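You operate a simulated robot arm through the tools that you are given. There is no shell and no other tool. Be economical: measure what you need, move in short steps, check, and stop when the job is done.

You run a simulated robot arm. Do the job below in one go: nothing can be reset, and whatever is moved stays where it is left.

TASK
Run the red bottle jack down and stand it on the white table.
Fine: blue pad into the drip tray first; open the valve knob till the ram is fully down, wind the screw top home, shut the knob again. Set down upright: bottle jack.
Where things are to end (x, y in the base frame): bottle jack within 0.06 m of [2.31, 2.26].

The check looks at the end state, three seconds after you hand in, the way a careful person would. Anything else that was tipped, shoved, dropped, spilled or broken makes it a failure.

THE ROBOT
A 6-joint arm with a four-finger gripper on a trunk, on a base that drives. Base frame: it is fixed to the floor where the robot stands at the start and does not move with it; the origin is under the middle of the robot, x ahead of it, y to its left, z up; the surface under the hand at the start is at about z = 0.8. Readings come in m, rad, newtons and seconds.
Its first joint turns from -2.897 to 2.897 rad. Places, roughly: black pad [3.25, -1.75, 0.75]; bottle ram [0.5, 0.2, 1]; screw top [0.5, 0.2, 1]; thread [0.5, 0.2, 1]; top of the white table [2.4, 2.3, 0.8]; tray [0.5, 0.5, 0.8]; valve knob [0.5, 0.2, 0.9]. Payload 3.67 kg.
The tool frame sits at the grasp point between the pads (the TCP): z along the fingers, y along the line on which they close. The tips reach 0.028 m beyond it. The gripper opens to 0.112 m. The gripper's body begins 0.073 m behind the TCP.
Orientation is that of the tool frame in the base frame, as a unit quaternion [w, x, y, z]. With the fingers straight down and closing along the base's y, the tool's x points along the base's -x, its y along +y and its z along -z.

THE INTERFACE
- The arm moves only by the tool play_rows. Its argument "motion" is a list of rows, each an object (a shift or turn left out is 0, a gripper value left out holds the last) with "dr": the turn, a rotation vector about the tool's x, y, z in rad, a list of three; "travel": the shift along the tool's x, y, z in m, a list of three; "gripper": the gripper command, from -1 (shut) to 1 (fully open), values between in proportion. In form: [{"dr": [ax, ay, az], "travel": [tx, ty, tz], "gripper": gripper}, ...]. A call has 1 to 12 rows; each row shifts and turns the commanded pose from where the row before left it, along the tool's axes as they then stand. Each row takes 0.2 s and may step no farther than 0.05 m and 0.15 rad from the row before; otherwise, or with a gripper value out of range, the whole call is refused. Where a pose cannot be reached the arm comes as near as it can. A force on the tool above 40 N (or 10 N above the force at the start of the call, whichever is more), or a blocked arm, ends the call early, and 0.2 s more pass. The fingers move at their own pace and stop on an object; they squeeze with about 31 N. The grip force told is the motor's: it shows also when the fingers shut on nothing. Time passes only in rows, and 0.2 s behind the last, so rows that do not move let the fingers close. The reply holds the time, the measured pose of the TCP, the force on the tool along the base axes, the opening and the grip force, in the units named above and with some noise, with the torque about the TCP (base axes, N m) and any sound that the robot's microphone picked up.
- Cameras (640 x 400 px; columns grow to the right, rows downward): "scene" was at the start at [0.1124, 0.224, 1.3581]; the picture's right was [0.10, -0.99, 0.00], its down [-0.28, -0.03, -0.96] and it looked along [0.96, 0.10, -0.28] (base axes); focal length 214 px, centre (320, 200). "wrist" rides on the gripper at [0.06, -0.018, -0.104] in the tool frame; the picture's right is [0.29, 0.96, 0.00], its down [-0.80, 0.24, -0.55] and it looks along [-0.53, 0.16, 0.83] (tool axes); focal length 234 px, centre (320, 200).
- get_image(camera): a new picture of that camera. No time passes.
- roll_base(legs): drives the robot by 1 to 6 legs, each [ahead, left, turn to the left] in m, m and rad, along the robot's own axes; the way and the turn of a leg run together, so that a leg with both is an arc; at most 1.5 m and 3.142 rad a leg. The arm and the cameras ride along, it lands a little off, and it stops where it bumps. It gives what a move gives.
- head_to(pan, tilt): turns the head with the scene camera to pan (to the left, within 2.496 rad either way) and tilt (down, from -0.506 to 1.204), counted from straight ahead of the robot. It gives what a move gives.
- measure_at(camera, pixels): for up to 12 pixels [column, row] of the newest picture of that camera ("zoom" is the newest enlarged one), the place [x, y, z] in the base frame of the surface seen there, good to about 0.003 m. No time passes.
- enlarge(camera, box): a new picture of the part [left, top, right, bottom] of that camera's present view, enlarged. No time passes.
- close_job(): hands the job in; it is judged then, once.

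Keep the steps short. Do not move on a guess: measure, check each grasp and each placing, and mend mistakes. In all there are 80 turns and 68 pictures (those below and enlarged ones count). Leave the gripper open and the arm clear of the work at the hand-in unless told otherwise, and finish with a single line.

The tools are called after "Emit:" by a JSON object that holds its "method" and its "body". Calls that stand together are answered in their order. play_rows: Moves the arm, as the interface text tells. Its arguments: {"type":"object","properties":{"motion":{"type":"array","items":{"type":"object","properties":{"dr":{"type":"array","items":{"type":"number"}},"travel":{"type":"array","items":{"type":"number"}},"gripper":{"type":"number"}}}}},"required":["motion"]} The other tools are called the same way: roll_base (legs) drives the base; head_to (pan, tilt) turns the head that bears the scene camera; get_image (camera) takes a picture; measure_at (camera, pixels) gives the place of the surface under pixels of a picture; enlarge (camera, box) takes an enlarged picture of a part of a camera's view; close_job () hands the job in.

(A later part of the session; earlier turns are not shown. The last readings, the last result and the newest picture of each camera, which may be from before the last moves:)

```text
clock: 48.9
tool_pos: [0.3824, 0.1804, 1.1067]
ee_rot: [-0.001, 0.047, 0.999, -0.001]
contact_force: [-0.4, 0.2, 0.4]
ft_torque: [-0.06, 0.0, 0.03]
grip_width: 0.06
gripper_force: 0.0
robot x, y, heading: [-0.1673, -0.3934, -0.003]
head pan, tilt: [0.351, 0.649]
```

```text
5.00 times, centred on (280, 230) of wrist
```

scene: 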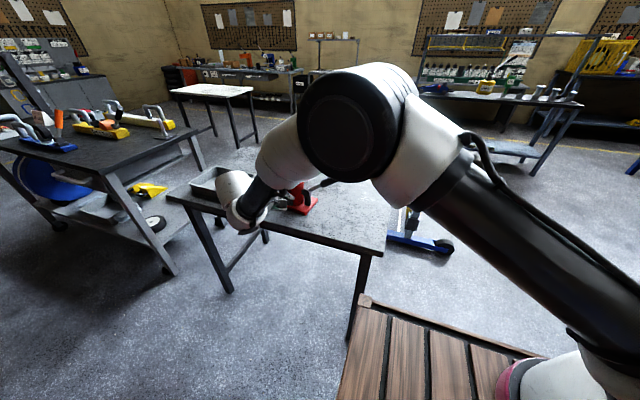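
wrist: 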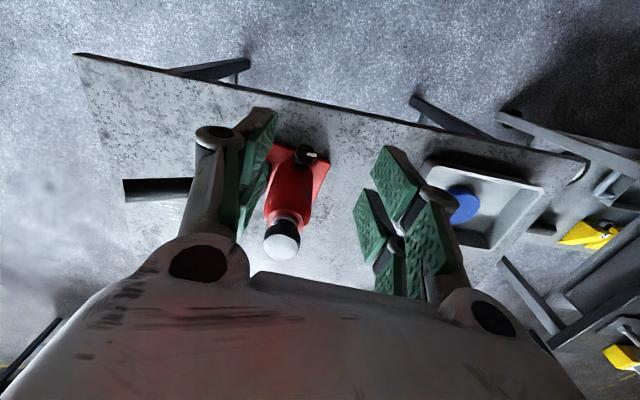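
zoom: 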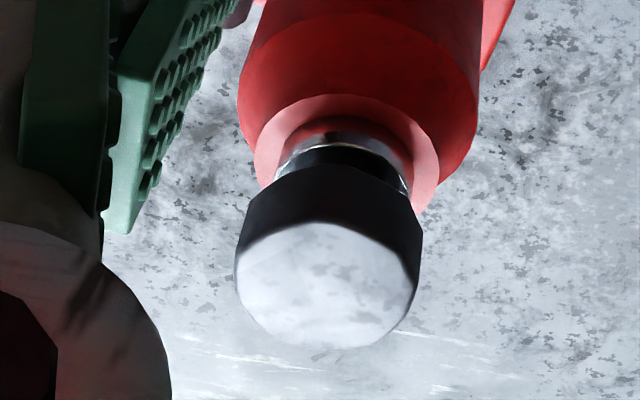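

The head is centred at about (0.536, 0.163), with its top at 1.001. I'll move above it at z 1.107, then pre-turn the wrist anticlockwise to gain travel for winding clockwise.

Emit:
{"method": "play_rows", "body": {"motion": [{"travel": [-0.039, -0.001, 0]}, {"travel": [-0.039, -0.0005, 0]}, {"travel": [-0.039, -0.0005, 0]}, {"travel": [-0.038, -0.0005, 0], "gripper": 0.25}, {}]}}

Emit:
{"method": "play_rows", "body": {"motion": [{"dr": [0, 0, -0.15]}, {"dr": [0, 0, -0.15]}, {"dr": [0, 0, -0.15]}, {"dr": [0, 0, -0.15]}, {"dr": [0, 0, -0.15]}, {"dr": [0, 0, -0.15]}, {"dr": [0, 0, -0.15]}, {"dr": [0, 0, -0.15]}, {"dr": [0, 0, -0.15]}, {"dr": [0, 0, -0.15]}, {"dr": [0, 0, -0.15]}, {"dr": [0, 0, -0.15]}]}}

Emit:
{"method": "get_image", "body": {"camera": "wrist"}}

```text
clock: 50.1
tool_pos: [0.5163, 0.1468, 1.0969]
ee_rot: [0.0, 0.047, 0.999, -0.001]
contact_force: [-0.2, 0.2, 0.6]
ft_torque: [0.0, 0.0, -0.02]
grip_width: 0.0702
gripper_force: 0.0
out of reach, approached as far as the arm can: row 3, 4
robot x, y, heading: [-0.1661, -0.3968, -0.005]
head pan, tilt: [0.351, 0.649]
```

```text
clock: 52.7
tool_pos: [0.5154, 0.1444, 1.098]
ee_rot: [0.001, 0.754, -0.657, 0.0]
contact_force: [-0.8, 0.5, -0.8]
ft_torque: [-0.01, -0.02, -0.03]
grip_width: 0.0703
gripper_force: 0.0
out of reach, approached as far as the arm can: row 3
robot x, y, heading: [-0.1682, -0.395, -0.01]
head pan, tilt: [0.351, 0.649]
```

```text
30 pictures are left
```

wrist: 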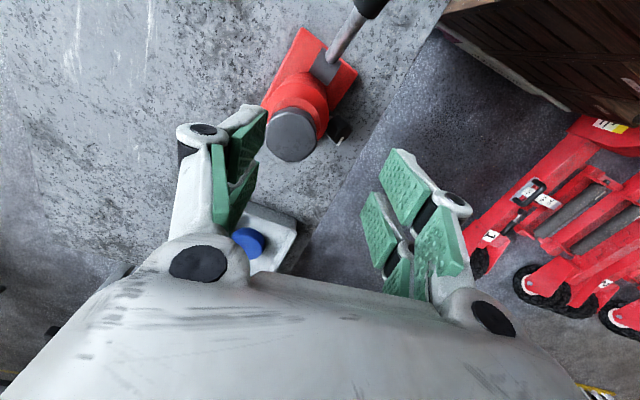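

That's slightly too far at this height. I'll drive 0.15 m left; the arm at z 1.10 clears the jack top at 1.00.

Emit:
{"method": "roll_base", "body": {"legs": [[0, 0.15, 0]]}}

```text
clock: 54.0
tool_pos: [0.5178, 0.2983, 1.0972]
ee_rot: [0.001, 0.752, -0.659, 0.0]
contact_force: [-0.3, -1.0, 0.3]
ft_torque: [0.03, 0.02, -0.02]
grip_width: 0.0699
gripper_force: 0.1
robot x, y, heading: [-0.1671, -0.2387, -0.004]
head pan, tilt: [0.351, 0.649]
```

Now I'll shift 0.136 along tool x to get over the head, then look.

Emit:
{"method": "play_rows", "body": {"motion": [{"travel": [0.0453, 0, 0]}, {"travel": [0.0453, 0, 0]}, {"travel": [0.0453, 0, 0]}, {"dr": [0, 0, -0.15]}, {"dr": [0, 0, -0.15]}, {"dr": [0, 0, -0.15]}, {"dr": [0, 0, -0.15]}, {}]}}

Emit:
{"method": "get_image", "body": {"camera": "wrist"}}

```text
clock: 55.9
tool_pos: [0.5342, 0.162, 1.0991]
ee_rot: [0.001, 0.914, -0.406, 0.0]
contact_force: [-0.5, -0.5, 0.2]
ft_torque: [-0.04, 0.0, -0.01]
grip_width: 0.07
gripper_force: 0.0
robot x, y, heading: [-0.1679, -0.2407, -0.006]
head pan, tilt: [0.351, 0.649]
```

```text
29 pictures are left
```

wrist: 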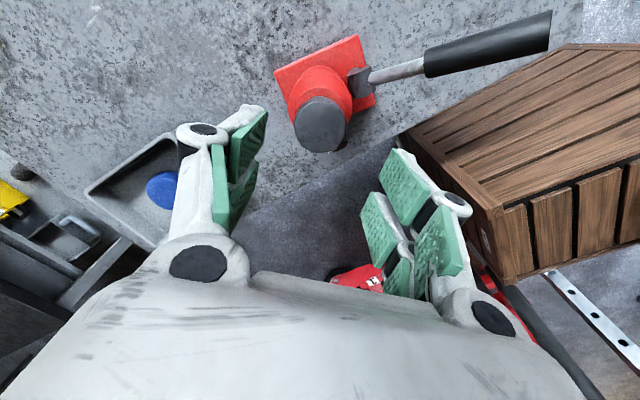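

The head is centred between the fingers. I'll go down to TCP z 1.000, with tips at 0.972, and close.

Emit:
{"method": "play_rows", "body": {"motion": [{"travel": [0, 0, 0.04]}, {"travel": [0, 0, 0.04]}, {"travel": [0, 0, 0.018]}, {}, {"gripper": -1}, {}, {}]}}

Emit:
{"method": "get_image", "body": {"camera": "wrist"}}

```text
clock: 57.5
tool_pos: [0.5346, 0.1636, 1.0027]
ee_rot: [0.001, 0.914, -0.407, -0.001]
contact_force: [-1.5, -0.7, -0.7]
ft_torque: [-0.02, 0.02, -0.01]
grip_width: 0.043
gripper_force: 31.4
robot x, y, heading: [-0.1645, -0.2403, -0.007]
head pan, tilt: [0.351, 0.649]
```

```text
28 pictures are left
```

wrist: 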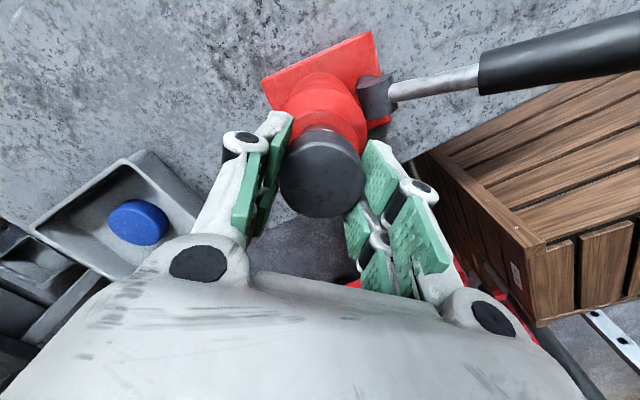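

Gripped on centre at 0.043 m with little force. I'll wind clockwise (plus about tool z) by 0.9 rad and read the forces.

Emit:
{"method": "play_rows", "body": {"motion": [{"dr": [0, 0, 0.15]}, {"dr": [0, 0, 0.15]}, {"dr": [0, 0, 0.15]}, {"dr": [0, 0, 0.15]}, {"dr": [0, 0, 0.15]}, {"dr": [0, 0, 0.15]}, {}]}}

Emit:
{"method": "enlarge", "body": {"camera": "wrist", "box": [220, 100, 420, 230]}}

```text
clock: 59.0
tool_pos: [0.5361, 0.1635, 1.0014]
ee_rot: [0.0, -0.644, 0.765, 0.001]
contact_force: [9.0, -1.7, 16.5]
ft_torque: [-0.23, -0.39, -0.02]
grip_width: 0.0429
gripper_force: 30.2
robot x, y, heading: [-0.1672, -0.2409, -0.008]
head pan, tilt: [0.351, 0.649]
```

```text
3.08 times, centred on (320, 165) of wrist
```

zoom: 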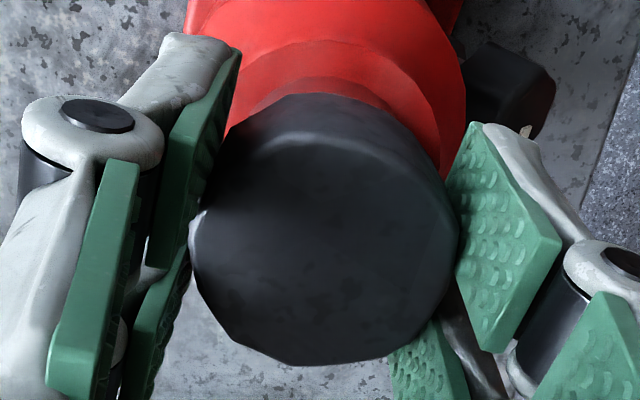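

There's a 16 N upward push on the tool, which needs checking before I wind further. I'll measure the height of the head's top and the gap under it.

Emit:
{"method": "measure_at", "body": {"camera": "zoom", "pixels": [[320, 230], [300, 180], [350, 290], [260, 260], [400, 220], [330, 100], [330, 125], [330, 85]]}}

Emit:
{"method": "enlarge", "body": {"camera": "scene", "box": [180, 60, 380, 220]}}

```text
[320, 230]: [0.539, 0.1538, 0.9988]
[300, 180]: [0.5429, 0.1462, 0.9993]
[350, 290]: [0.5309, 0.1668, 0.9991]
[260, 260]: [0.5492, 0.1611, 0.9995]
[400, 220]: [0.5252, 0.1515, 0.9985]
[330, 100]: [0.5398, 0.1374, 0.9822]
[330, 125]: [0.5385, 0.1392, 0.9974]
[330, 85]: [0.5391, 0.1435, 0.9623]
```

```text
2.50 times, centred on (280, 140) of scene
```

zoom: 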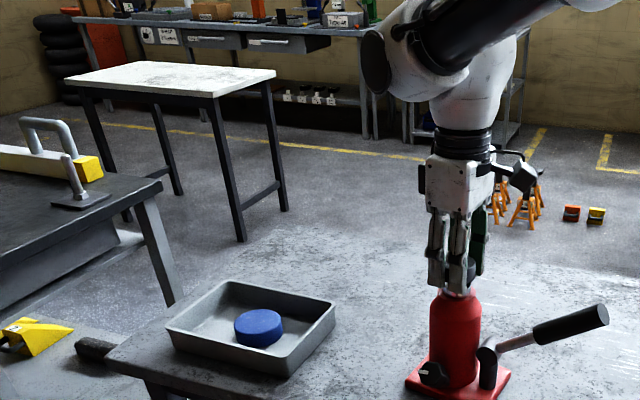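

The head's top went from 1.0013 to 0.999, so it is winding down. I'll follow it down 1.5 mm while turning a little and see how the force changes.

Emit:
{"method": "play_rows", "body": {"motion": [{"travel": [0, 0, 0.0015]}, {}]}}

Emit:
{"method": "play_rows", "body": {"motion": [{"travel": [0, 0, 0.0005], "dr": [0, 0, 0.15]}, {"travel": [0, 0, 0.0005], "dr": [0, 0, 0.15]}, {}]}}

```text
clock: 59.6
tool_pos: [0.5357, 0.1626, 0.9987]
ee_rot: [0.0, -0.646, 0.764, 0.0]
contact_force: [10.2, -6.7, 22.7]
ft_torque: [-0.29, -0.37, -0.03]
grip_width: 0.0422
gripper_force: 31.2
robot x, y, heading: [-0.1665, -0.2409, -0.007]
head pan, tilt: [0.351, 0.649]
```

```text
clock: 60.5
tool_pos: [0.534, 0.1631, 0.9973]
ee_rot: [-0.001, -0.523, 0.852, 0.001]
contact_force: [9.7, -12.4, 26.1]
ft_torque: [-0.49, -0.19, -0.04]
grip_width: 0.0419
gripper_force: 30.7
robot x, y, heading: [-0.1644, -0.2462, -0.009]
head pan, tilt: [0.351, 0.649]
```

The force rises as I go down, so something is resisting. I'll look closely at the fingertips and measure the head again.

Emit:
{"method": "enlarge", "body": {"camera": "wrist", "box": [220, 90, 420, 230]}}

Emit:
{"method": "measure_at", "body": {"camera": "zoom", "pixels": [[320, 230], [300, 180], [350, 290], [260, 260], [400, 220], [330, 140], [330, 110], [330, 80]]}}

Emit:
{"method": "enlarge", "body": {"camera": "scene", "box": [330, 130, 410, 180]}}

```text
2.86 times, centred on (320, 160) of wrist
```

zoom: 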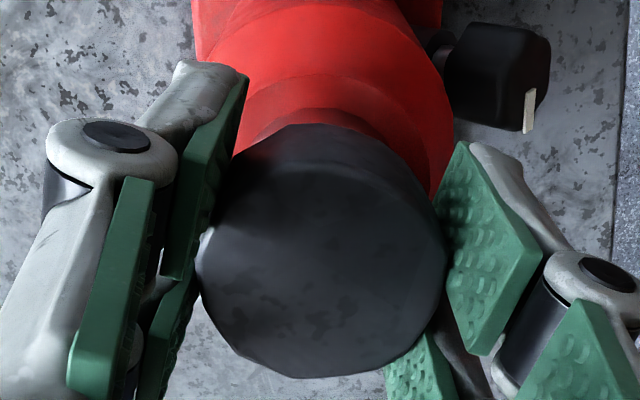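

```text
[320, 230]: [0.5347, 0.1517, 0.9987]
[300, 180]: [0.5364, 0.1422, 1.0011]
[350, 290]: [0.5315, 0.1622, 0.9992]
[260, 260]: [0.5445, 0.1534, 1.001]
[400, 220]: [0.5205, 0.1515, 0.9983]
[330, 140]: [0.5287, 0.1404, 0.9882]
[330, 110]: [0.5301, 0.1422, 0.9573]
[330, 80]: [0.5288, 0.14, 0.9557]
```

```text
8.00 times, centred on (370, 155) of scene
```

zoom: 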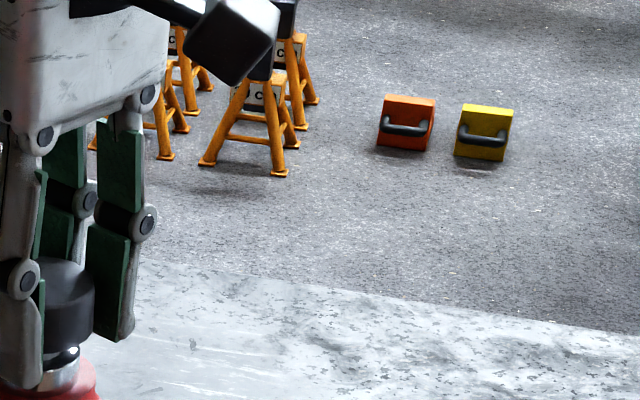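

Most likely this is friction from the fingers sliding down on the head, because the screw's pitch is finer than I assumed. I'll open, come back up 2.5 mm, close again and wind 1.8 rad without following.

Emit:
{"method": "play_rows", "body": {"motion": [{"gripper": 0}, {"travel": [0, 0, -0.0025]}, {"gripper": -1}, {}, {}]}}

Emit:
{"method": "play_rows", "body": {"motion": [{"dr": [0, 0, 0.15]}, {"dr": [0, 0, 0.15]}, {"dr": [0, 0, 0.15]}, {"dr": [0, 0, 0.15]}, {"dr": [0, 0, 0.15]}, {"dr": [0, 0, 0.15]}, {"dr": [0, 0, 0.15]}, {"dr": [0, 0, 0.15]}, {"dr": [0, 0, 0.15]}, {"dr": [0, 0, 0.15]}, {"dr": [0, 0, 0.15]}, {"dr": [0, 0, 0.15]}]}}

Emit:
{"method": "get_image", "body": {"camera": "wrist"}}

Emit:
{"method": "measure_at", "body": {"camera": "wrist", "pixels": [[320, 185], [310, 190], [330, 190], [320, 175], [315, 200], [325, 165]]}}

```text
clock: 61.6
tool_pos: [0.5351, 0.1633, 0.9997]
ee_rot: [-0.001, -0.524, 0.852, 0.0]
contact_force: [2.0, 0.2, -0.2]
ft_torque: [0.02, 0.01, -0.02]
grip_width: 0.0421
gripper_force: 31.1
robot x, y, heading: [-0.1696, -0.2442, -0.007]
head pan, tilt: [0.351, 0.649]
```

```text
clock: 64.2
tool_pos: [0.5353, 0.1616, 0.9991]
ee_rot: [-0.001, 0.342, 0.94, -0.001]
contact_force: [0.6, -0.8, -0.3]
ft_torque: [0.16, -0.14, 0.02]
grip_width: 0.0418
gripper_force: 30.7
robot x, y, heading: [-0.1676, -0.2425, -0.012]
head pan, tilt: [0.351, 0.649]
```

```text
23 pictures are left
```

wrist: 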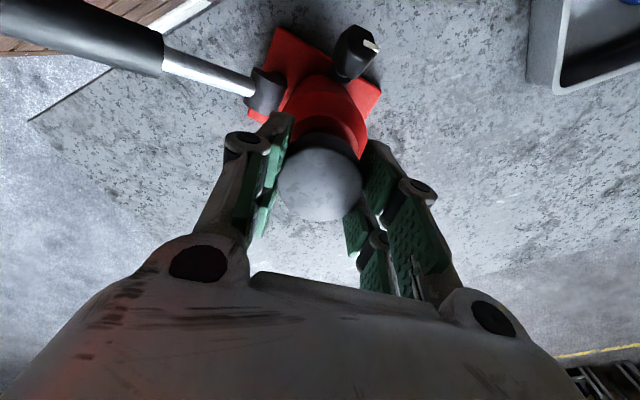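

```text
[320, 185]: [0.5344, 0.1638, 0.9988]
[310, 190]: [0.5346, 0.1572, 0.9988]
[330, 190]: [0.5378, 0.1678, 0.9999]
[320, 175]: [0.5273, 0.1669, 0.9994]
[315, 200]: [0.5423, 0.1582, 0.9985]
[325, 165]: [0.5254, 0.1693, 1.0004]
```

Forces stay low, so the winding works. I'll wind another 1.8 rad, checking whether the wrist still has range.

Emit:
{"method": "play_rows", "body": {"motion": [{"dr": [0, 0, 0.15]}, {"dr": [0, 0, 0.15]}, {"dr": [0, 0, 0.15]}, {"dr": [0, 0, 0.15]}, {"dr": [0, 0, 0.15]}, {"dr": [0, 0, 0.15]}, {"dr": [0, 0, 0.15]}, {"dr": [0, 0, 0.15]}, {"dr": [0, 0, 0.15]}, {"dr": [0, 0, 0.15]}, {"dr": [0, 0, 0.15]}, {"dr": [0, 0, 0.15]}]}}

Emit:
{"method": "enlarge", "body": {"camera": "wrist", "box": [240, 90, 400, 230]}}

Emit:
{"method": "measure_at", "body": {"camera": "zoom", "pixels": [[320, 240], [300, 260], [350, 240], [320, 280], [280, 240], [360, 270], [320, 220], [330, 250]]}}

```text
clock: 66.8
tool_pos: [0.5408, 0.1597, 0.9991]
ee_rot: [-0.003, 0.864, 0.503, -0.003]
contact_force: [0.7, 0.5, 0.0]
ft_torque: [-0.15, -0.36, 0.0]
grip_width: 0.0418
gripper_force: 30.8
out of reach, approached as far as the arm can: row 10, 11, 12
robot x, y, heading: [-0.1662, -0.2419, -0.011]
head pan, tilt: [0.351, 0.649]
```

```text
2.86 times, centred on (320, 160) of wrist
```

zoom: 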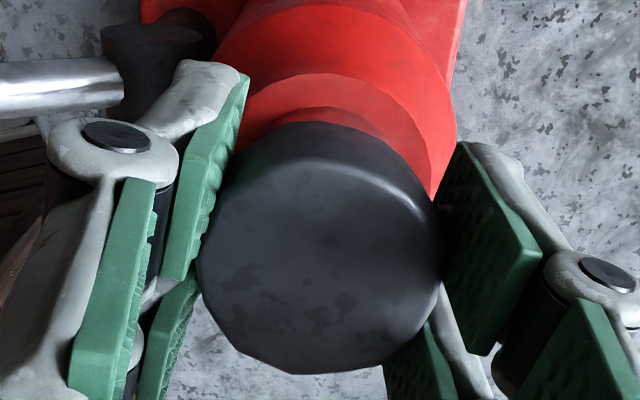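

```text
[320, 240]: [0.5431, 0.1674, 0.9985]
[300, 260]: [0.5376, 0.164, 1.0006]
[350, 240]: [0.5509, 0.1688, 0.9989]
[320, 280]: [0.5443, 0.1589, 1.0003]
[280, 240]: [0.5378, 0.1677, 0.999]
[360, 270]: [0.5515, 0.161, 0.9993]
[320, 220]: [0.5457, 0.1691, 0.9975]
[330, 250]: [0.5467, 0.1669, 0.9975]
```

The wrist's limit came at about +1.9 rad and the tool drifted about 5 mm there. The screw is fine-pitched, so I'll work in cycles. Now I'll open, unwind the wrist in free air around the head, and check where the head stands.

Emit:
{"method": "play_rows", "body": {"motion": [{"gripper": 0.25}, {}, {"dr": [0, 0, -0.15]}, {"dr": [0, 0, -0.15]}, {"dr": [0, 0, -0.15]}, {"dr": [0, 0, -0.15]}, {"dr": [0, 0, -0.15]}, {"dr": [0, 0, -0.15]}, {"dr": [0, 0, -0.15]}, {"dr": [0, 0, -0.15]}, {"dr": [0, 0, -0.15]}, {"dr": [0, 0, -0.15]}]}}

Emit:
{"method": "enlarge", "body": {"camera": "wrist", "box": [220, 60, 420, 230]}}

Emit:
{"method": "measure_at", "body": {"camera": "zoom", "pixels": [[320, 230], [300, 230], [350, 230], [320, 260], [260, 240], [380, 240], [320, 200], [330, 280], [320, 130], [320, 140], [320, 155], [320, 165]]}}

```text
clock: 69.5
tool_pos: [0.5415, 0.1578, 0.9987]
ee_rot: [-0.003, 0.288, 0.957, 0.0]
contact_force: [-0.8, -0.5, -0.4]
ft_torque: [0.01, 0.01, -0.01]
grip_width: 0.07
gripper_force: 0.0
robot x, y, heading: [-0.1622, -0.2421, -0.01]
head pan, tilt: [0.351, 0.649]
```

```text
2.35 times, centred on (320, 145) of wrist
```

zoom: 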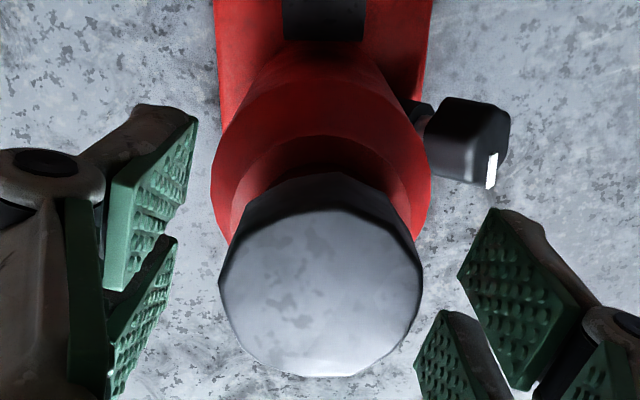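

```text
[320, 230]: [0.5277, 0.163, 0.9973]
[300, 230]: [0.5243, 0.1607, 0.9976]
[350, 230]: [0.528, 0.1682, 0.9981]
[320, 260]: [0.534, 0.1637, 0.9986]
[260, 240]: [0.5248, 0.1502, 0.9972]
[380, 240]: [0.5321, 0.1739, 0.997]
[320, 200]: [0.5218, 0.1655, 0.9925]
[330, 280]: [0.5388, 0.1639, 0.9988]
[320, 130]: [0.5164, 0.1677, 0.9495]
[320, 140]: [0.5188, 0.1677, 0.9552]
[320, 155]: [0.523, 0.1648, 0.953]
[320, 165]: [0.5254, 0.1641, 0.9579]
```

The jack's body has turned in my grip: the knob and handle now lie in different directions. The screw may have stuck or come home, so I'll raise the hand and look from the side.

Emit:
{"method": "play_rows", "body": {"motion": [{"travel": [0, 0, -0.04]}, {"travel": [0, 0, -0.05]}, {"travel": [0, 0, -0.05]}, {}]}}

Emit:
{"method": "head_to", "body": {"pan": 0.5, "tilt": 0.6}}

Emit:
{"method": "enlarge", "body": {"camera": "scene", "box": [240, 120, 400, 260]}}

```text
clock: 70.5
tool_pos: [0.5392, 0.1599, 1.1361]
ee_rot: [-0.003, 0.289, 0.957, 0.0]
contact_force: [0.5, -0.4, 0.1]
ft_torque: [0.0, 0.05, -0.02]
grip_width: 0.0701
gripper_force: 0.1
robot x, y, heading: [-0.1683, -0.2405, -0.007]
head pan, tilt: [0.351, 0.649]
```

```text
clock: 71.2
tool_pos: [0.538, 0.1606, 1.1357]
ee_rot: [-0.003, 0.289, 0.957, 0.0]
contact_force: [-0.8, 1.2, 0.1]
ft_torque: [0.01, 0.02, 0.0]
grip_width: 0.0702
gripper_force: 0.1
robot x, y, heading: [-0.1638, -0.2442, -0.012]
head pan, tilt: [0.499, 0.6]
```

```text
2.86 times, centred on (320, 190) of scene
```

zoom: 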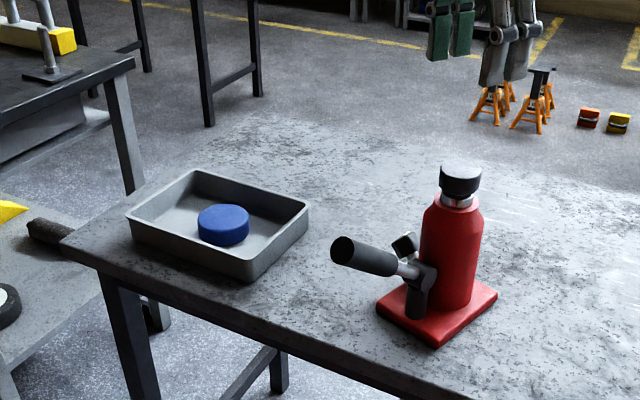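

Emit:
{"method": "enlarge", "body": {"camera": "scene", "box": [330, 168, 390, 206]}}

Emit:
{"method": "measure_at", "body": {"camera": "zoom", "pixels": [[320, 130], [320, 160], [320, 200], [320, 225], [320, 240], [320, 255], [320, 270], [320, 290], [320, 320]]}}

```text
10.53 times, centred on (360, 187) of scene
```

zoom: 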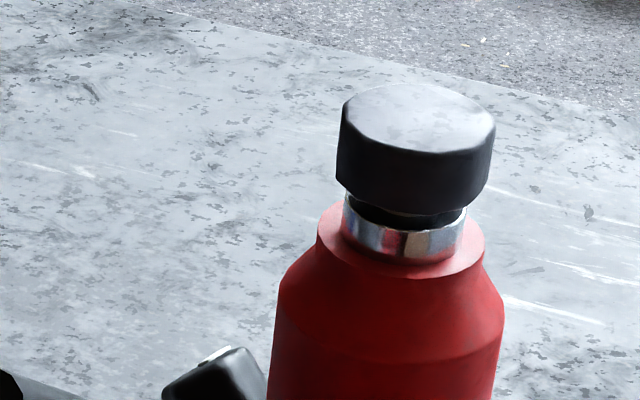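

```text
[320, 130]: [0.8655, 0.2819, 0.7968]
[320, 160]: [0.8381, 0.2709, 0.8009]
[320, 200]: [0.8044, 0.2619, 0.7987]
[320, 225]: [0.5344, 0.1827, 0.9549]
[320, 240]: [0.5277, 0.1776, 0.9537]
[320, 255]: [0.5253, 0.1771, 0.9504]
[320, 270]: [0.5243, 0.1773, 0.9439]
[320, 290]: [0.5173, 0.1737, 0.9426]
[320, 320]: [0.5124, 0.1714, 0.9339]
```

There's still a gap under the head, because the jack turned along with it on the table, by roughly 90°. Earlier, with 16–26 N of downward press, the screw wound properly, so I'll wind while pressing. First I'll recentre at about (0.540, 0.164) and unwind the wrist fully.

Emit:
{"method": "play_rows", "body": {"motion": [{"travel": [0.0014, 0.004, 0], "dr": [0, 0, -0.15]}, {"dr": [0, 0, -0.15]}, {"dr": [0, 0, -0.15]}, {"dr": [0, 0, -0.15]}, {"dr": [0, 0, -0.15]}, {"dr": [0, 0, -0.15]}, {"dr": [0, 0, -0.15]}, {"dr": [0, 0, -0.15]}, {"dr": [0, 0, -0.15]}, {"dr": [0, 0, -0.15]}, {"dr": [0, 0, -0.15]}]}}

Emit:
{"method": "play_rows", "body": {"motion": [{"dr": [0, 0, -0.15]}, {"dr": [0, 0, -0.15]}, {"dr": [0, 0, -0.15]}, {"dr": [0, 0, -0.15]}, {"dr": [0, 0, -0.15]}, {"dr": [0, 0, -0.15]}, {"dr": [0, 0, -0.15]}, {"dr": [0, 0, -0.15]}, {"dr": [0, 0, -0.15]}, {"dr": [0, 0, -0.15]}, {}]}}

Emit:
{"method": "get_image", "body": {"camera": "wrist"}}

Emit:
{"method": "measure_at", "body": {"camera": "wrist", "pixels": [[320, 120], [310, 120], [330, 120], [320, 110], [320, 130], [300, 120], [340, 120], [320, 140]]}}

```text
clock: 73.5
tool_pos: [0.5424, 0.1632, 1.1383]
ee_rot: [-0.002, -0.508, 0.862, 0.003]
contact_force: [0.6, -0.6, 0.1]
ft_torque: [-0.03, 0.02, 0.0]
grip_width: 0.0705
gripper_force: 0.1
robot x, y, heading: [-0.1675, -0.2359, -0.008]
head pan, tilt: [0.499, 0.6]
```

```text
clock: 76.0
tool_pos: [0.543, 0.1631, 1.1404]
ee_rot: [0.001, 0.958, -0.285, -0.003]
contact_force: [0.2, 2.1, 0.1]
ft_torque: [0.01, 0.01, 0.02]
grip_width: 0.0701
gripper_force: 0.0
robot x, y, heading: [-0.1686, -0.241, -0.01]
head pan, tilt: [0.499, 0.6]
```

```text
18 pictures are left
```

wrist: 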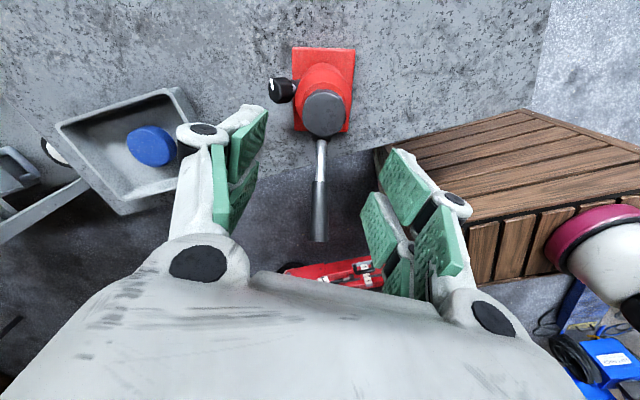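

```text
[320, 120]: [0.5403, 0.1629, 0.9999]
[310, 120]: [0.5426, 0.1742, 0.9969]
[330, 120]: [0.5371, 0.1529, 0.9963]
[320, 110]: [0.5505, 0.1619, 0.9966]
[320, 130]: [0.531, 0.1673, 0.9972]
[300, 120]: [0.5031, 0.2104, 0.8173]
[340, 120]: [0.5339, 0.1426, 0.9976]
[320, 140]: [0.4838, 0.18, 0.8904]
```

The head stands at about (0.543, 0.160), top at about 0.9975. I'll shift to it, go down to TCP z 0.999, close, then press 5 mm and wind 1.5 rad with a slight follow-down.

Emit:
{"method": "play_rows", "body": {"motion": [{"travel": [0.0025, 0.0024, 0.04]}, {"travel": [0, 0, 0.05]}, {"travel": [0, 0, 0.035]}, {"travel": [0, 0, 0.0165]}, {}, {"gripper": -1}, {}, {}]}}

Emit:
{"method": "play_rows", "body": {"motion": [{"travel": [0, 0, 0.0035]}, {"travel": [0, 0, 0.0025]}, {"travel": [0, 0, 0.0002], "dr": [0, 0, 0.15]}, {"travel": [0, 0, 0.0002], "dr": [0, 0, 0.15]}, {"travel": [0, 0, 0.0002], "dr": [0, 0, 0.15]}, {"travel": [0, 0, 0.0002], "dr": [0, 0, 0.15]}, {"travel": [0, 0, 0.0002], "dr": [0, 0, 0.15]}, {"travel": [0, 0, 0.0002], "dr": [0, 0, 0.15]}, {"travel": [0, 0, 0.0002], "dr": [0, 0, 0.15]}, {"travel": [0, 0, 0.0002], "dr": [0, 0, 0.15]}, {"travel": [0, 0, 0.0002], "dr": [0, 0, 0.15]}, {"travel": [0, 0, 0.0002], "dr": [0, 0, 0.15]}]}}

Emit:
{"method": "get_image", "body": {"camera": "wrist"}}

Emit:
{"method": "measure_at", "body": {"camera": "wrist", "pixels": [[320, 185], [310, 190], [330, 190], [320, 175], [315, 200], [325, 165], [310, 180], [330, 180]]}}

```text
clock: 77.8
tool_pos: [0.5435, 0.1578, 0.9992]
ee_rot: [0.0, 0.958, -0.286, -0.003]
contact_force: [-2.2, -4.4, 0.3]
ft_torque: [-0.14, 0.13, 0.02]
grip_width: 0.0432
gripper_force: 31.3
robot x, y, heading: [-0.164, -0.241, -0.006]
head pan, tilt: [0.499, 0.6]
```

```text
clock: 80.3
tool_pos: [0.5419, 0.1589, 0.9888]
ee_rot: [-0.001, -0.505, 0.863, 0.003]
contact_force: [-8.9, -0.8, 12.1]
ft_torque: [0.53, -0.02, 0.0]
grip_width: 0.0426
gripper_force: 31.0
robot x, y, heading: [-0.1639, -0.2425, -0.005]
head pan, tilt: [0.499, 0.6]
```

```text
17 pictures are left
```

wrist: 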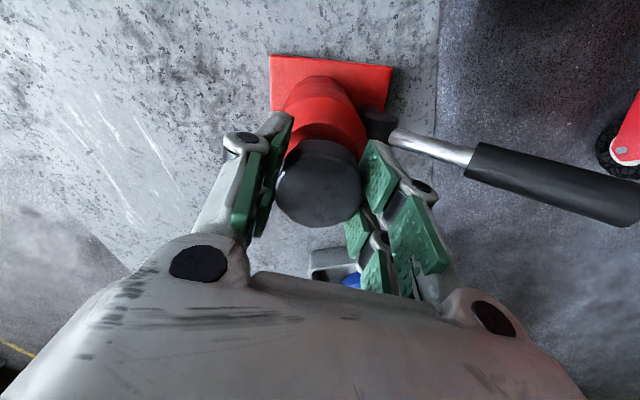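

```text
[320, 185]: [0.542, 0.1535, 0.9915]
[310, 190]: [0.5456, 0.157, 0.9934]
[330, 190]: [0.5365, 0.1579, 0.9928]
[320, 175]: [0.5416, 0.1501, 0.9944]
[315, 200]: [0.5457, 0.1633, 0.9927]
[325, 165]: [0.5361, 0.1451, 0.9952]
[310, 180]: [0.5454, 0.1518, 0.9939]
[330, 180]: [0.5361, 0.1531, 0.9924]
```

Pressing works. The jack stayed still, with the handle still toward -x, and the head dropped to 0.993. I'll regrip 5 mm higher so the tips stay off the red shoulder, then press and wind 1.35 rad more.

Emit:
{"method": "play_rows", "body": {"motion": [{"gripper": 0.1}, {}, {"travel": [0, 0, -0.0065]}, {"gripper": -1}, {}, {}]}}

Emit:
{"method": "play_rows", "body": {"motion": [{"travel": [0, 0, 0.0035]}, {"travel": [0, 0, 0.0025]}, {"travel": [0, 0, 0.0002], "dr": [0, 0, 0.15]}, {"travel": [0, 0, 0.0002], "dr": [0, 0, 0.15]}, {"travel": [0, 0, 0.0002], "dr": [0, 0, 0.15]}, {"travel": [0, 0, 0.0002], "dr": [0, 0, 0.15]}, {"travel": [0, 0, 0.0002], "dr": [0, 0, 0.15]}, {"travel": [0, 0, 0.0002], "dr": [0, 0, 0.15]}, {"travel": [0, 0, 0.0002], "dr": [0, 0, 0.15]}, {"travel": [0, 0, 0.0002], "dr": [0, 0, 0.15]}, {"travel": [0, 0, 0.0002], "dr": [0, 0, 0.15]}]}}

Emit:
{"method": "get_image", "body": {"camera": "wrist"}}

Emit:
{"method": "measure_at", "body": {"camera": "wrist", "pixels": [[320, 185], [310, 190], [330, 190], [320, 175], [315, 200], [325, 165], [310, 180], [330, 180]]}}

```text
clock: 81.8
tool_pos: [0.5419, 0.1587, 0.9963]
ee_rot: [-0.001, -0.507, 0.862, 0.003]
contact_force: [-2.0, 1.0, 1.8]
ft_torque: [-0.06, 0.21, -0.01]
grip_width: 0.0436
gripper_force: 30.9
robot x, y, heading: [-0.1651, -0.2412, -0.007]
head pan, tilt: [0.499, 0.6]
```

```text
clock: 84.2
tool_pos: [0.5422, 0.1597, 0.9898]
ee_rot: [-0.002, 0.145, 0.989, 0.001]
contact_force: [-13.0, 4.2, 20.6]
ft_torque: [0.14, 0.11, -0.03]
grip_width: 0.0428
gripper_force: 31.3
robot x, y, heading: [-0.1642, -0.2418, -0.006]
head pan, tilt: [0.499, 0.6]
```

```text
16 pictures are left
```

wrist: 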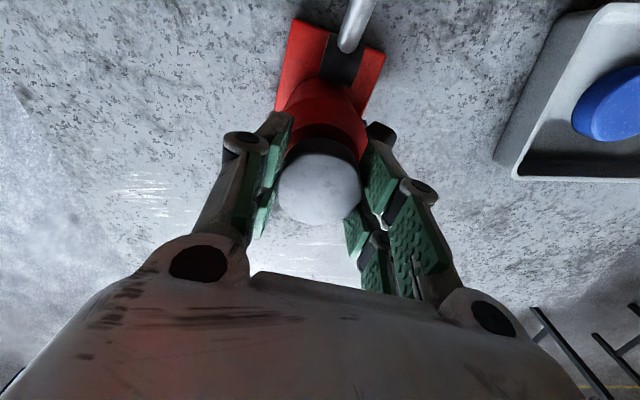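

```text
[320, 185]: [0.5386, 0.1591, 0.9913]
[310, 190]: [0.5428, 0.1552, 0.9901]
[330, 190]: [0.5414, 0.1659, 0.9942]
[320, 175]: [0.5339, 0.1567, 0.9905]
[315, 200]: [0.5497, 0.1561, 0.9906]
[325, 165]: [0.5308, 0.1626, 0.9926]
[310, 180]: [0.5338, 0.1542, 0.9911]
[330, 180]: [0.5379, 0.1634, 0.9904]
```

The head's top is at about 0.991 and the jack hasn't turned. I'll continue 1.2 rad from here, keeping the press.

Emit:
{"method": "play_rows", "body": {"motion": [{"travel": [0, 0, 0.0005], "dr": [0, 0, 0.15]}, {"dr": [0, 0, 0.15]}, {"travel": [0, 0, 0.0002], "dr": [0, 0, 0.15]}, {"dr": [0, 0, 0.15]}, {"travel": [0, 0, 0.0002], "dr": [0, 0, 0.15]}, {"dr": [0, 0, 0.15]}, {"travel": [0, 0, 0.0002], "dr": [0, 0, 0.15]}, {"dr": [0, 0, 0.15]}]}}

Emit:
{"method": "get_image", "body": {"camera": "wrist"}}

Emit:
{"method": "measure_at", "body": {"camera": "wrist", "pixels": [[320, 185], [310, 190], [330, 190], [320, 175], [315, 200], [325, 165], [310, 180], [330, 180]]}}

```text
clock: 86.0
tool_pos: [0.542, 0.1597, 0.9869]
ee_rot: [-0.004, 0.678, 0.735, -0.002]
contact_force: [-2.0, 0.6, 0.7]
ft_torque: [0.4, 0.09, 0.33]
grip_width: 0.0417
gripper_force: 31.2
robot x, y, heading: [-0.1629, -0.2431, -0.01]
head pan, tilt: [0.499, 0.6]
```

```text
15 pictures are left
```

wrist: 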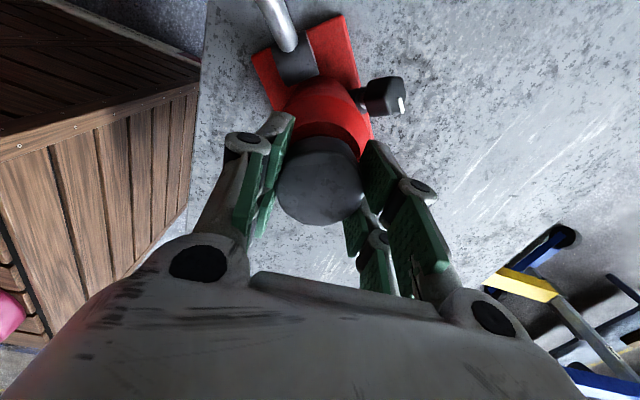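

```text
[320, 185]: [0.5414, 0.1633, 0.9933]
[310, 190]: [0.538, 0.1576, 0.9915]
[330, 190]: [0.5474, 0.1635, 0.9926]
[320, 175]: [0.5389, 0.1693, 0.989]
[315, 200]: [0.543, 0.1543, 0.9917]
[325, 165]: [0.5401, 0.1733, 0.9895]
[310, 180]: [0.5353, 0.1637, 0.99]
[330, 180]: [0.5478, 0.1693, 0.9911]
```

A resisting torque of 0.33 N m appeared and the head's height stopped at about 0.991, so the screw is home, and the jack began to turn with it. The knob now faces away from the robot. I'll release, rise, and look at the seat and the jack's heading.

Emit:
{"method": "play_rows", "body": {"motion": [{"gripper": 0.25}, {}, {"travel": [0, 0, -0.04]}, {"travel": [0, 0, -0.05]}, {"travel": [0, 0, -0.05], "gripper": 0.7}, {"dr": [0, 0, -0.15]}, {"dr": [0, 0, -0.15]}, {"dr": [0, 0, -0.15]}, {"dr": [0, 0, -0.15]}, {}]}}

Emit:
{"method": "get_image", "body": {"camera": "wrist"}}

Emit:
{"method": "enlarge", "body": {"camera": "scene", "box": [310, 160, 410, 240]}}

Emit:
{"method": "measure_at", "body": {"camera": "wrist", "pixels": [[320, 110], [320, 120], [320, 130], [330, 120], [310, 120], [300, 60], [340, 60], [320, 60], [360, 80], [280, 80]]}}

```text
clock: 88.2
tool_pos: [0.5436, 0.1587, 1.1271]
ee_rot: [-0.004, 0.428, 0.904, -0.001]
contact_force: [0.0, 0.8, 1.0]
ft_torque: [0.0, -0.02, 0.02]
grip_width: 0.0951
gripper_force: 0.1
robot x, y, heading: [-0.1656, -0.2417, -0.014]
head pan, tilt: [0.499, 0.6]
```

```text
14 pictures are left
```

wrist: 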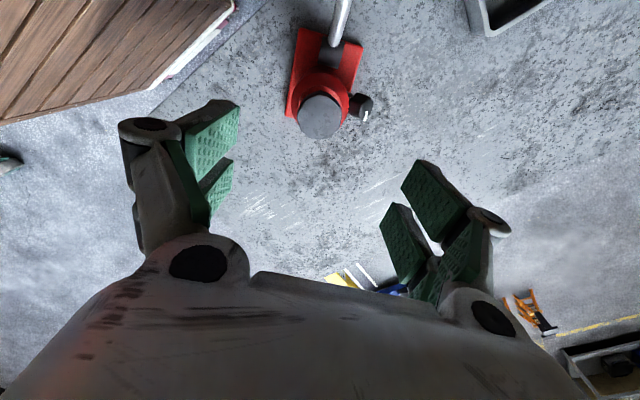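

```text
5.00 times, centred on (360, 200) of scene
```

zoom: 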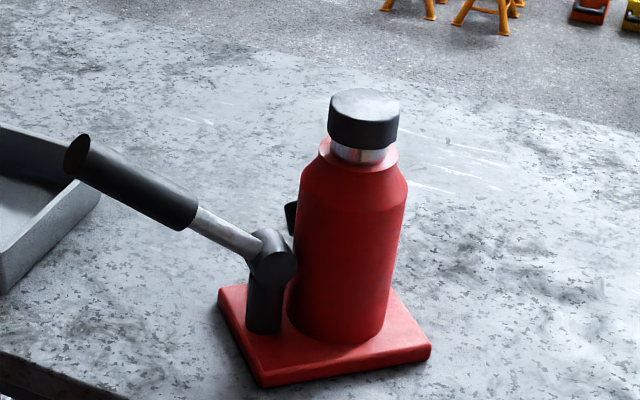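

```text
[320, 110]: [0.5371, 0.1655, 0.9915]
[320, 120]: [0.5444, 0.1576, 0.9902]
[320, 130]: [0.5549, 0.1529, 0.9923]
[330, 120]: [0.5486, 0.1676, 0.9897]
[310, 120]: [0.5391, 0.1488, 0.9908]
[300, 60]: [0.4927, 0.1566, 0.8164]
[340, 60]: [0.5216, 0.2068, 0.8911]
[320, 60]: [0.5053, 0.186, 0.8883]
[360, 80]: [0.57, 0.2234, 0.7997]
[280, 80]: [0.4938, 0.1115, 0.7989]
```

The head now sits directly on the chrome ram, so the screw is home. For the body grip I need the jack's exact heading, so I'll measure the base corners and the knob.

Emit:
{"method": "measure_at", "body": {"camera": "wrist", "pixels": [[301, 30], [361, 48], [287, 114], [351, 92], [361, 100], [367, 108], [363, 116], [340, 20], [345, 3], [320, 142], [292, 80], [356, 70]]}}

```text
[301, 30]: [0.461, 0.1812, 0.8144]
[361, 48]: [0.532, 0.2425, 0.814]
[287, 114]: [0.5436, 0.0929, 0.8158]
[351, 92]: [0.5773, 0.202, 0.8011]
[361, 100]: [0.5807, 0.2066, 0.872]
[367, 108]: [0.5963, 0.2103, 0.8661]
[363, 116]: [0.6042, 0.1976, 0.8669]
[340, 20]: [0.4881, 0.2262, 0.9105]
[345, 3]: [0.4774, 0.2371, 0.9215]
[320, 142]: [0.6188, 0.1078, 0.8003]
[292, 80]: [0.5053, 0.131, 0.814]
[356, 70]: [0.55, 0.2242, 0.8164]
```

The knob faces 42°, with the jack axis at about (0.5425, 0.160). I'll align the closing line with the knob direction, go down to TCP z 0.927 (tips above the knob, palm above the head) and grip the red body.

Emit:
{"method": "play_rows", "body": {"motion": [{"dr": [0, 0, -0.047], "gripper": 1}, {"travel": [0.001, 0, 0.05]}, {"travel": [0, 0, 0.05]}, {"travel": [0, 0, 0.05]}, {"travel": [0, 0, 0.03]}, {"travel": [0, 0, 0.02]}, {}, {"gripper": -1}, {}, {}, {}]}}

Emit:
{"method": "get_image", "body": {"camera": "wrist"}}

```text
clock: 90.5
tool_pos: [0.5419, 0.1586, 0.9217]
ee_rot: [-0.004, 0.407, 0.913, 0.0]
contact_force: [0.1, -3.8, 1.0]
ft_torque: [-0.04, -0.08, -0.25]
grip_width: 0.0687
gripper_force: 30.4
robot x, y, heading: [-0.167, -0.2412, -0.01]
head pan, tilt: [0.499, 0.6]
```

```text
12 pictures are left
```

wrist: 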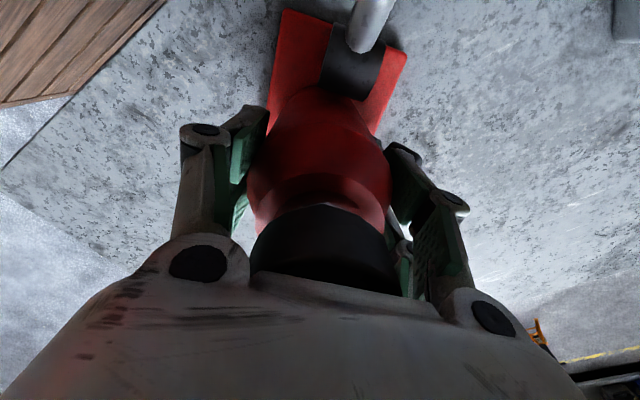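

The body is gripped at 0.0687 m. I'll lift 15 mm and read the weight.

Emit:
{"method": "play_rows", "body": {"motion": [{"travel": [0, 0, -0.005]}, {"travel": [0, 0, -0.005]}, {"travel": [0, 0, -0.005]}, {}, {}]}}

Emit:
{"method": "measure_at", "body": {"camera": "wrist", "pixels": [[300, 60], [390, 90]]}}

Emit:
{"method": "enlarge", "body": {"camera": "scene", "box": [270, 140, 430, 260]}}

```text
clock: 91.8
tool_pos: [0.5425, 0.1604, 0.9417]
ee_rot: [-0.004, 0.407, 0.913, 0.0]
contact_force: [-0.2, -0.2, -15.6]
ft_torque: [-0.3, -0.27, -0.01]
grip_width: 0.0686
gripper_force: 30.7
robot x, y, heading: [-0.166, -0.2412, -0.009]
head pan, tilt: [0.499, 0.6]
```

```text
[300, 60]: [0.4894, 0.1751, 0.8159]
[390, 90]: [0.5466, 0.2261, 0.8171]
```

```text
3.33 times, centred on (350, 200) of scene
```

zoom: 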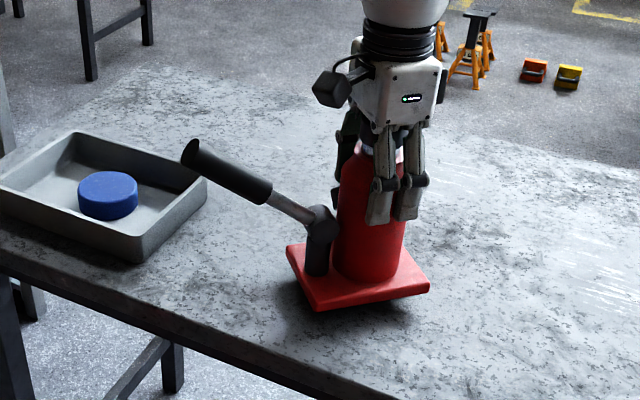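

The lift is clean, with about 15.6 N of weight and no slip. Held up, I'll turn the jack 2.33 rad anticlockwise so the knob faces the robot side again, with the handle sweeping away from the tray, then set it down.

Emit:
{"method": "play_rows", "body": {"motion": [{"dr": [0, 0, -0.1]}, {"dr": [0, 0, -0.15]}, {"dr": [0, 0, -0.15]}, {"dr": [0, 0, -0.15]}, {"dr": [0, 0, -0.15]}, {"dr": [0, 0, -0.15]}, {"dr": [0, 0, -0.15]}, {"dr": [0, 0, -0.15]}, {"dr": [0, 0, -0.15]}, {}]}}

Emit:
{"method": "play_rows", "body": {"motion": [{"dr": [0, 0, -0.15]}, {"dr": [0, 0, -0.15]}, {"dr": [0, 0, -0.15]}, {"dr": [0, 0, -0.15]}, {"dr": [0, 0, -0.15]}, {"dr": [0, 0, -0.15]}, {"dr": [0, 0, -0.13]}, {}, {}]}}

Emit:
{"method": "play_rows", "body": {"motion": [{"travel": [0, 0, 0.006]}, {"travel": [0, 0, 0.004]}, {"travel": [0, 0, 0.003]}, {"travel": [0, 0, 0.002]}, {}]}}

Emit:
{"method": "enlarge", "body": {"camera": "scene", "box": [270, 140, 430, 260]}}

```text
clock: 94.0
tool_pos: [0.5417, 0.1614, 0.9422]
ee_rot: [-0.003, -0.229, 0.973, 0.001]
contact_force: [-0.1, -0.5, -15.3]
ft_torque: [0.11, -0.36, -0.01]
grip_width: 0.0684
gripper_force: 31.5
robot x, y, heading: [-0.1655, -0.2412, -0.003]
head pan, tilt: [0.499, 0.6]
```

```text
clock: 96.0
tool_pos: [0.5412, 0.1602, 0.9425]
ee_rot: [-0.002, -0.678, 0.735, 0.003]
contact_force: [0.6, -0.2, -14.2]
ft_torque: [0.36, -0.07, -0.03]
grip_width: 0.0687
gripper_force: 30.9
robot x, y, heading: [-0.1653, -0.2391, -0.007]
head pan, tilt: [0.499, 0.6]
```

```text
clock: 97.2
tool_pos: [0.5419, 0.1609, 0.9272]
ee_rot: [-0.001, -0.677, 0.736, 0.004]
contact_force: [0.7, -0.2, -14.8]
ft_torque: [0.38, -0.05, -0.04]
grip_width: 0.0689
gripper_force: 31.2
robot x, y, heading: [-0.1674, -0.243, -0.009]
head pan, tilt: [0.499, 0.6]
```

```text
3.33 times, centred on (350, 200) of scene
```

zoom: 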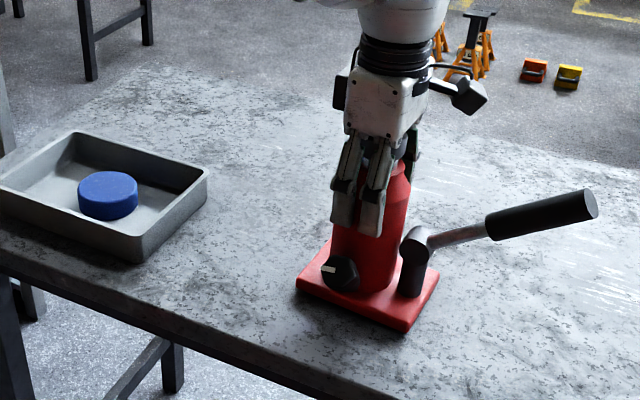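

It's still hanging, with the full weight on the tool. I'll lower in 1 mm steps until the weight comes off.

Emit:
{"method": "play_rows", "body": {"motion": [{"travel": [0, 0, 0.002]}, {"travel": [0, 0, 0.001]}, {"travel": [0, 0, 0.001]}, {"travel": [0, 0, 0.001]}, {}]}}

```text
clock: 98.3
tool_pos: [0.5425, 0.1607, 0.9249]
ee_rot: [0.0, -0.678, 0.735, 0.003]
contact_force: [-2.4, 4.9, 3.7]
ft_torque: [-0.55, -0.72, 0.04]
grip_width: 0.0685
gripper_force: 30.6
robot x, y, heading: [-0.1658, -0.2401, -0.012]
head pan, tilt: [0.499, 0.6]
```

The jack stands on the table again. I'll open, rise clear, turn the wrist back, draw back from the jack, and tilt for the knob.

Emit:
{"method": "play_rows", "body": {"motion": [{"gripper": 1}, {}, {"travel": [0, 0, -0.04]}, {"travel": [0, 0, -0.05]}, {"travel": [0, 0, -0.05]}, {"travel": [0, 0, -0.03]}, {"dr": [0, 0, 0.15]}, {"dr": [0, 0, 0.15]}, {"dr": [0, 0, 0.15]}, {"dr": [0, 0, 0.15]}, {"dr": [0, 0, 0.15]}, {"dr": [0, 0, 0.15], "gripper": 0.07}]}}

Emit:
{"method": "play_rows", "body": {"motion": [{"dr": [0, 0, 0.15]}, {"dr": [0, 0, 0.15]}, {"dr": [0, 0, 0.15]}, {"dr": [0, 0, 0.15]}, {"dr": [0, 0, 0.075]}, {"travel": [0.0425, 0, 0]}, {"travel": [0.0425, 0, 0]}, {"travel": [0.0425, 0, 0]}, {"travel": [0.0425, 0, 0]}]}}

Emit:
{"method": "play_rows", "body": {"motion": [{"dr": [0, -0.145, 0]}, {"dr": [0, -0.145, 0]}, {"dr": [0, -0.145, 0]}, {"dr": [0, -0.145, 0]}, {"dr": [0, -0.145, 0]}, {"dr": [0, -0.145, 0]}, {}]}}

Emit:
{"method": "enlarge", "body": {"camera": "scene", "box": [310, 160, 400, 240]}}

```text
clock: 101.0
tool_pos: [0.5429, 0.1599, 1.0925]
ee_rot: [-0.002, -0.29, 0.957, 0.002]
contact_force: [0.6, 0.7, 0.5]
ft_torque: [0.02, 0.01, 0.01]
grip_width: 0.0597
gripper_force: 0.0
robot x, y, heading: [-0.1687, -0.239, -0.008]
head pan, tilt: [0.499, 0.6]
```

```text
clock: 103.0
tool_pos: [0.3754, 0.1735, 1.0917]
ee_rot: [-0.004, 0.044, 0.999, 0.001]
contact_force: [0.8, -0.2, -0.9]
ft_torque: [-0.01, 0.08, 0.03]
grip_width: 0.0598
gripper_force: 0.0
robot x, y, heading: [-0.166, -0.246, -0.008]
head pan, tilt: [0.499, 0.6]
```

```text
clock: 104.5
tool_pos: [0.3723, 0.174, 1.0941]
ee_rot: [0.419, 0.039, 0.907, -0.017]
contact_force: [0.3, 0.8, 0.2]
ft_torque: [0.01, 0.0, 0.01]
grip_width: 0.0598
gripper_force: 0.1
robot x, y, heading: [-0.165, -0.2425, -0.007]
head pan, tilt: [0.499, 0.6]
```

```text
5.00 times, centred on (355, 200) of scene
```

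zoom: 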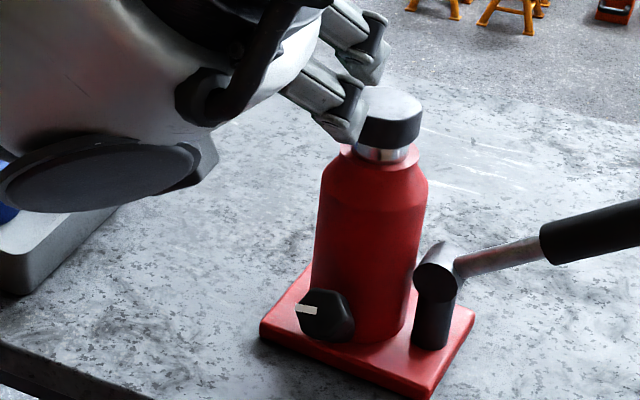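

The marker points left, so the valve is still open. Now I'll measure the knob face and the base corners.

Emit:
{"method": "measure_at", "body": {"camera": "zoom", "pixels": [[325, 317], [306, 310], [340, 325], [325, 297], [322, 335], [312, 325], [336, 305], [262, 326], [428, 390], [472, 315]]}}

```text
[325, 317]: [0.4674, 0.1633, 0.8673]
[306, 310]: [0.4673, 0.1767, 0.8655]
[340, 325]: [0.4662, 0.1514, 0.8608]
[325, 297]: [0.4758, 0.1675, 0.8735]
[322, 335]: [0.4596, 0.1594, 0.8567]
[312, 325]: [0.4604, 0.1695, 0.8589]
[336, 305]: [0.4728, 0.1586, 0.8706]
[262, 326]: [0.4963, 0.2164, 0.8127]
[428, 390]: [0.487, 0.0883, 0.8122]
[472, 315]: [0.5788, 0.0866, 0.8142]
```

The knob face is at about (0.4675, 0.1635, 0.866) and the heading matches. I'll go to a 0.10 m stand-off and pre-turn the wrist by -1.65 rad so it can close clockwise.

Emit:
{"method": "play_rows", "body": {"motion": [{"travel": [0.0279, -0.0015, 0.0275]}, {"travel": [0.0279, -0.0015, 0.0275]}, {"travel": [0.0279, -0.0015, 0.0275]}, {"travel": [0.0278, -0.0015, 0.0275]}, {}]}}

Emit:
{"method": "play_rows", "body": {"motion": [{"dr": [0, 0, -0.15]}, {"dr": [0, 0, -0.15]}, {"dr": [0, 0, -0.15]}, {"dr": [0, 0, -0.15]}, {"dr": [0, 0, -0.15]}, {"dr": [0, 0, -0.15]}, {"dr": [0, 0, -0.15]}, {"dr": [0, 0, -0.15]}, {"dr": [0, 0, -0.15]}, {"dr": [0, 0, -0.15]}, {"dr": [0, 0, -0.15]}, {}]}}

Emit:
{"method": "get_image", "body": {"camera": "wrist"}}

```text
clock: 105.8
tool_pos: [0.3841, 0.1693, 0.9356]
ee_rot: [0.419, 0.04, 0.907, -0.017]
contact_force: [0.4, -0.4, -0.5]
ft_torque: [0.01, 0.0, 0.01]
grip_width: 0.0601
gripper_force: 0.1
robot x, y, heading: [-0.1628, -0.2393, -0.004]
head pan, tilt: [0.499, 0.6]
```

```text
clock: 108.3
tool_pos: [0.3844, 0.1672, 0.937]
ee_rot: [0.271, -0.64, 0.644, -0.318]
contact_force: [0.1, 0.6, 0.2]
ft_torque: [-0.04, -0.02, 0.01]
grip_width: 0.06
gripper_force: 0.1
robot x, y, heading: [-0.168, -0.2443, -0.007]
head pan, tilt: [0.499, 0.6]
```

```text
8 pictures are left
```

wrist: 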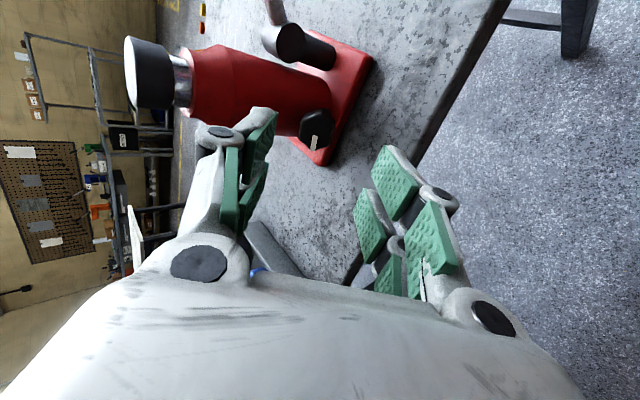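

Everything is lined up: the knob's marker and flats match the turned wrist. I'll advance 0.097 m, close, and read the side force.

Emit:
{"method": "play_rows", "body": {"motion": [{"travel": [-0.002, 0, 0.03]}, {"travel": [0, 0, 0.03]}, {"travel": [0, 0, 0.025]}, {"travel": [0, 0, 0.0115]}, {}, {"gripper": -1}, {}, {}, {}]}}

```text
clock: 110.3
tool_pos: [0.4575, 0.1643, 0.8752]
ee_rot: [0.273, -0.64, 0.644, -0.319]
contact_force: [8.2, 0.8, 14.9]
ft_torque: [0.0, -0.42, -0.02]
grip_width: 0.0347
gripper_force: 30.5
robot x, y, heading: [-0.1653, -0.2432, -0.008]
head pan, tilt: [0.499, 0.6]
```

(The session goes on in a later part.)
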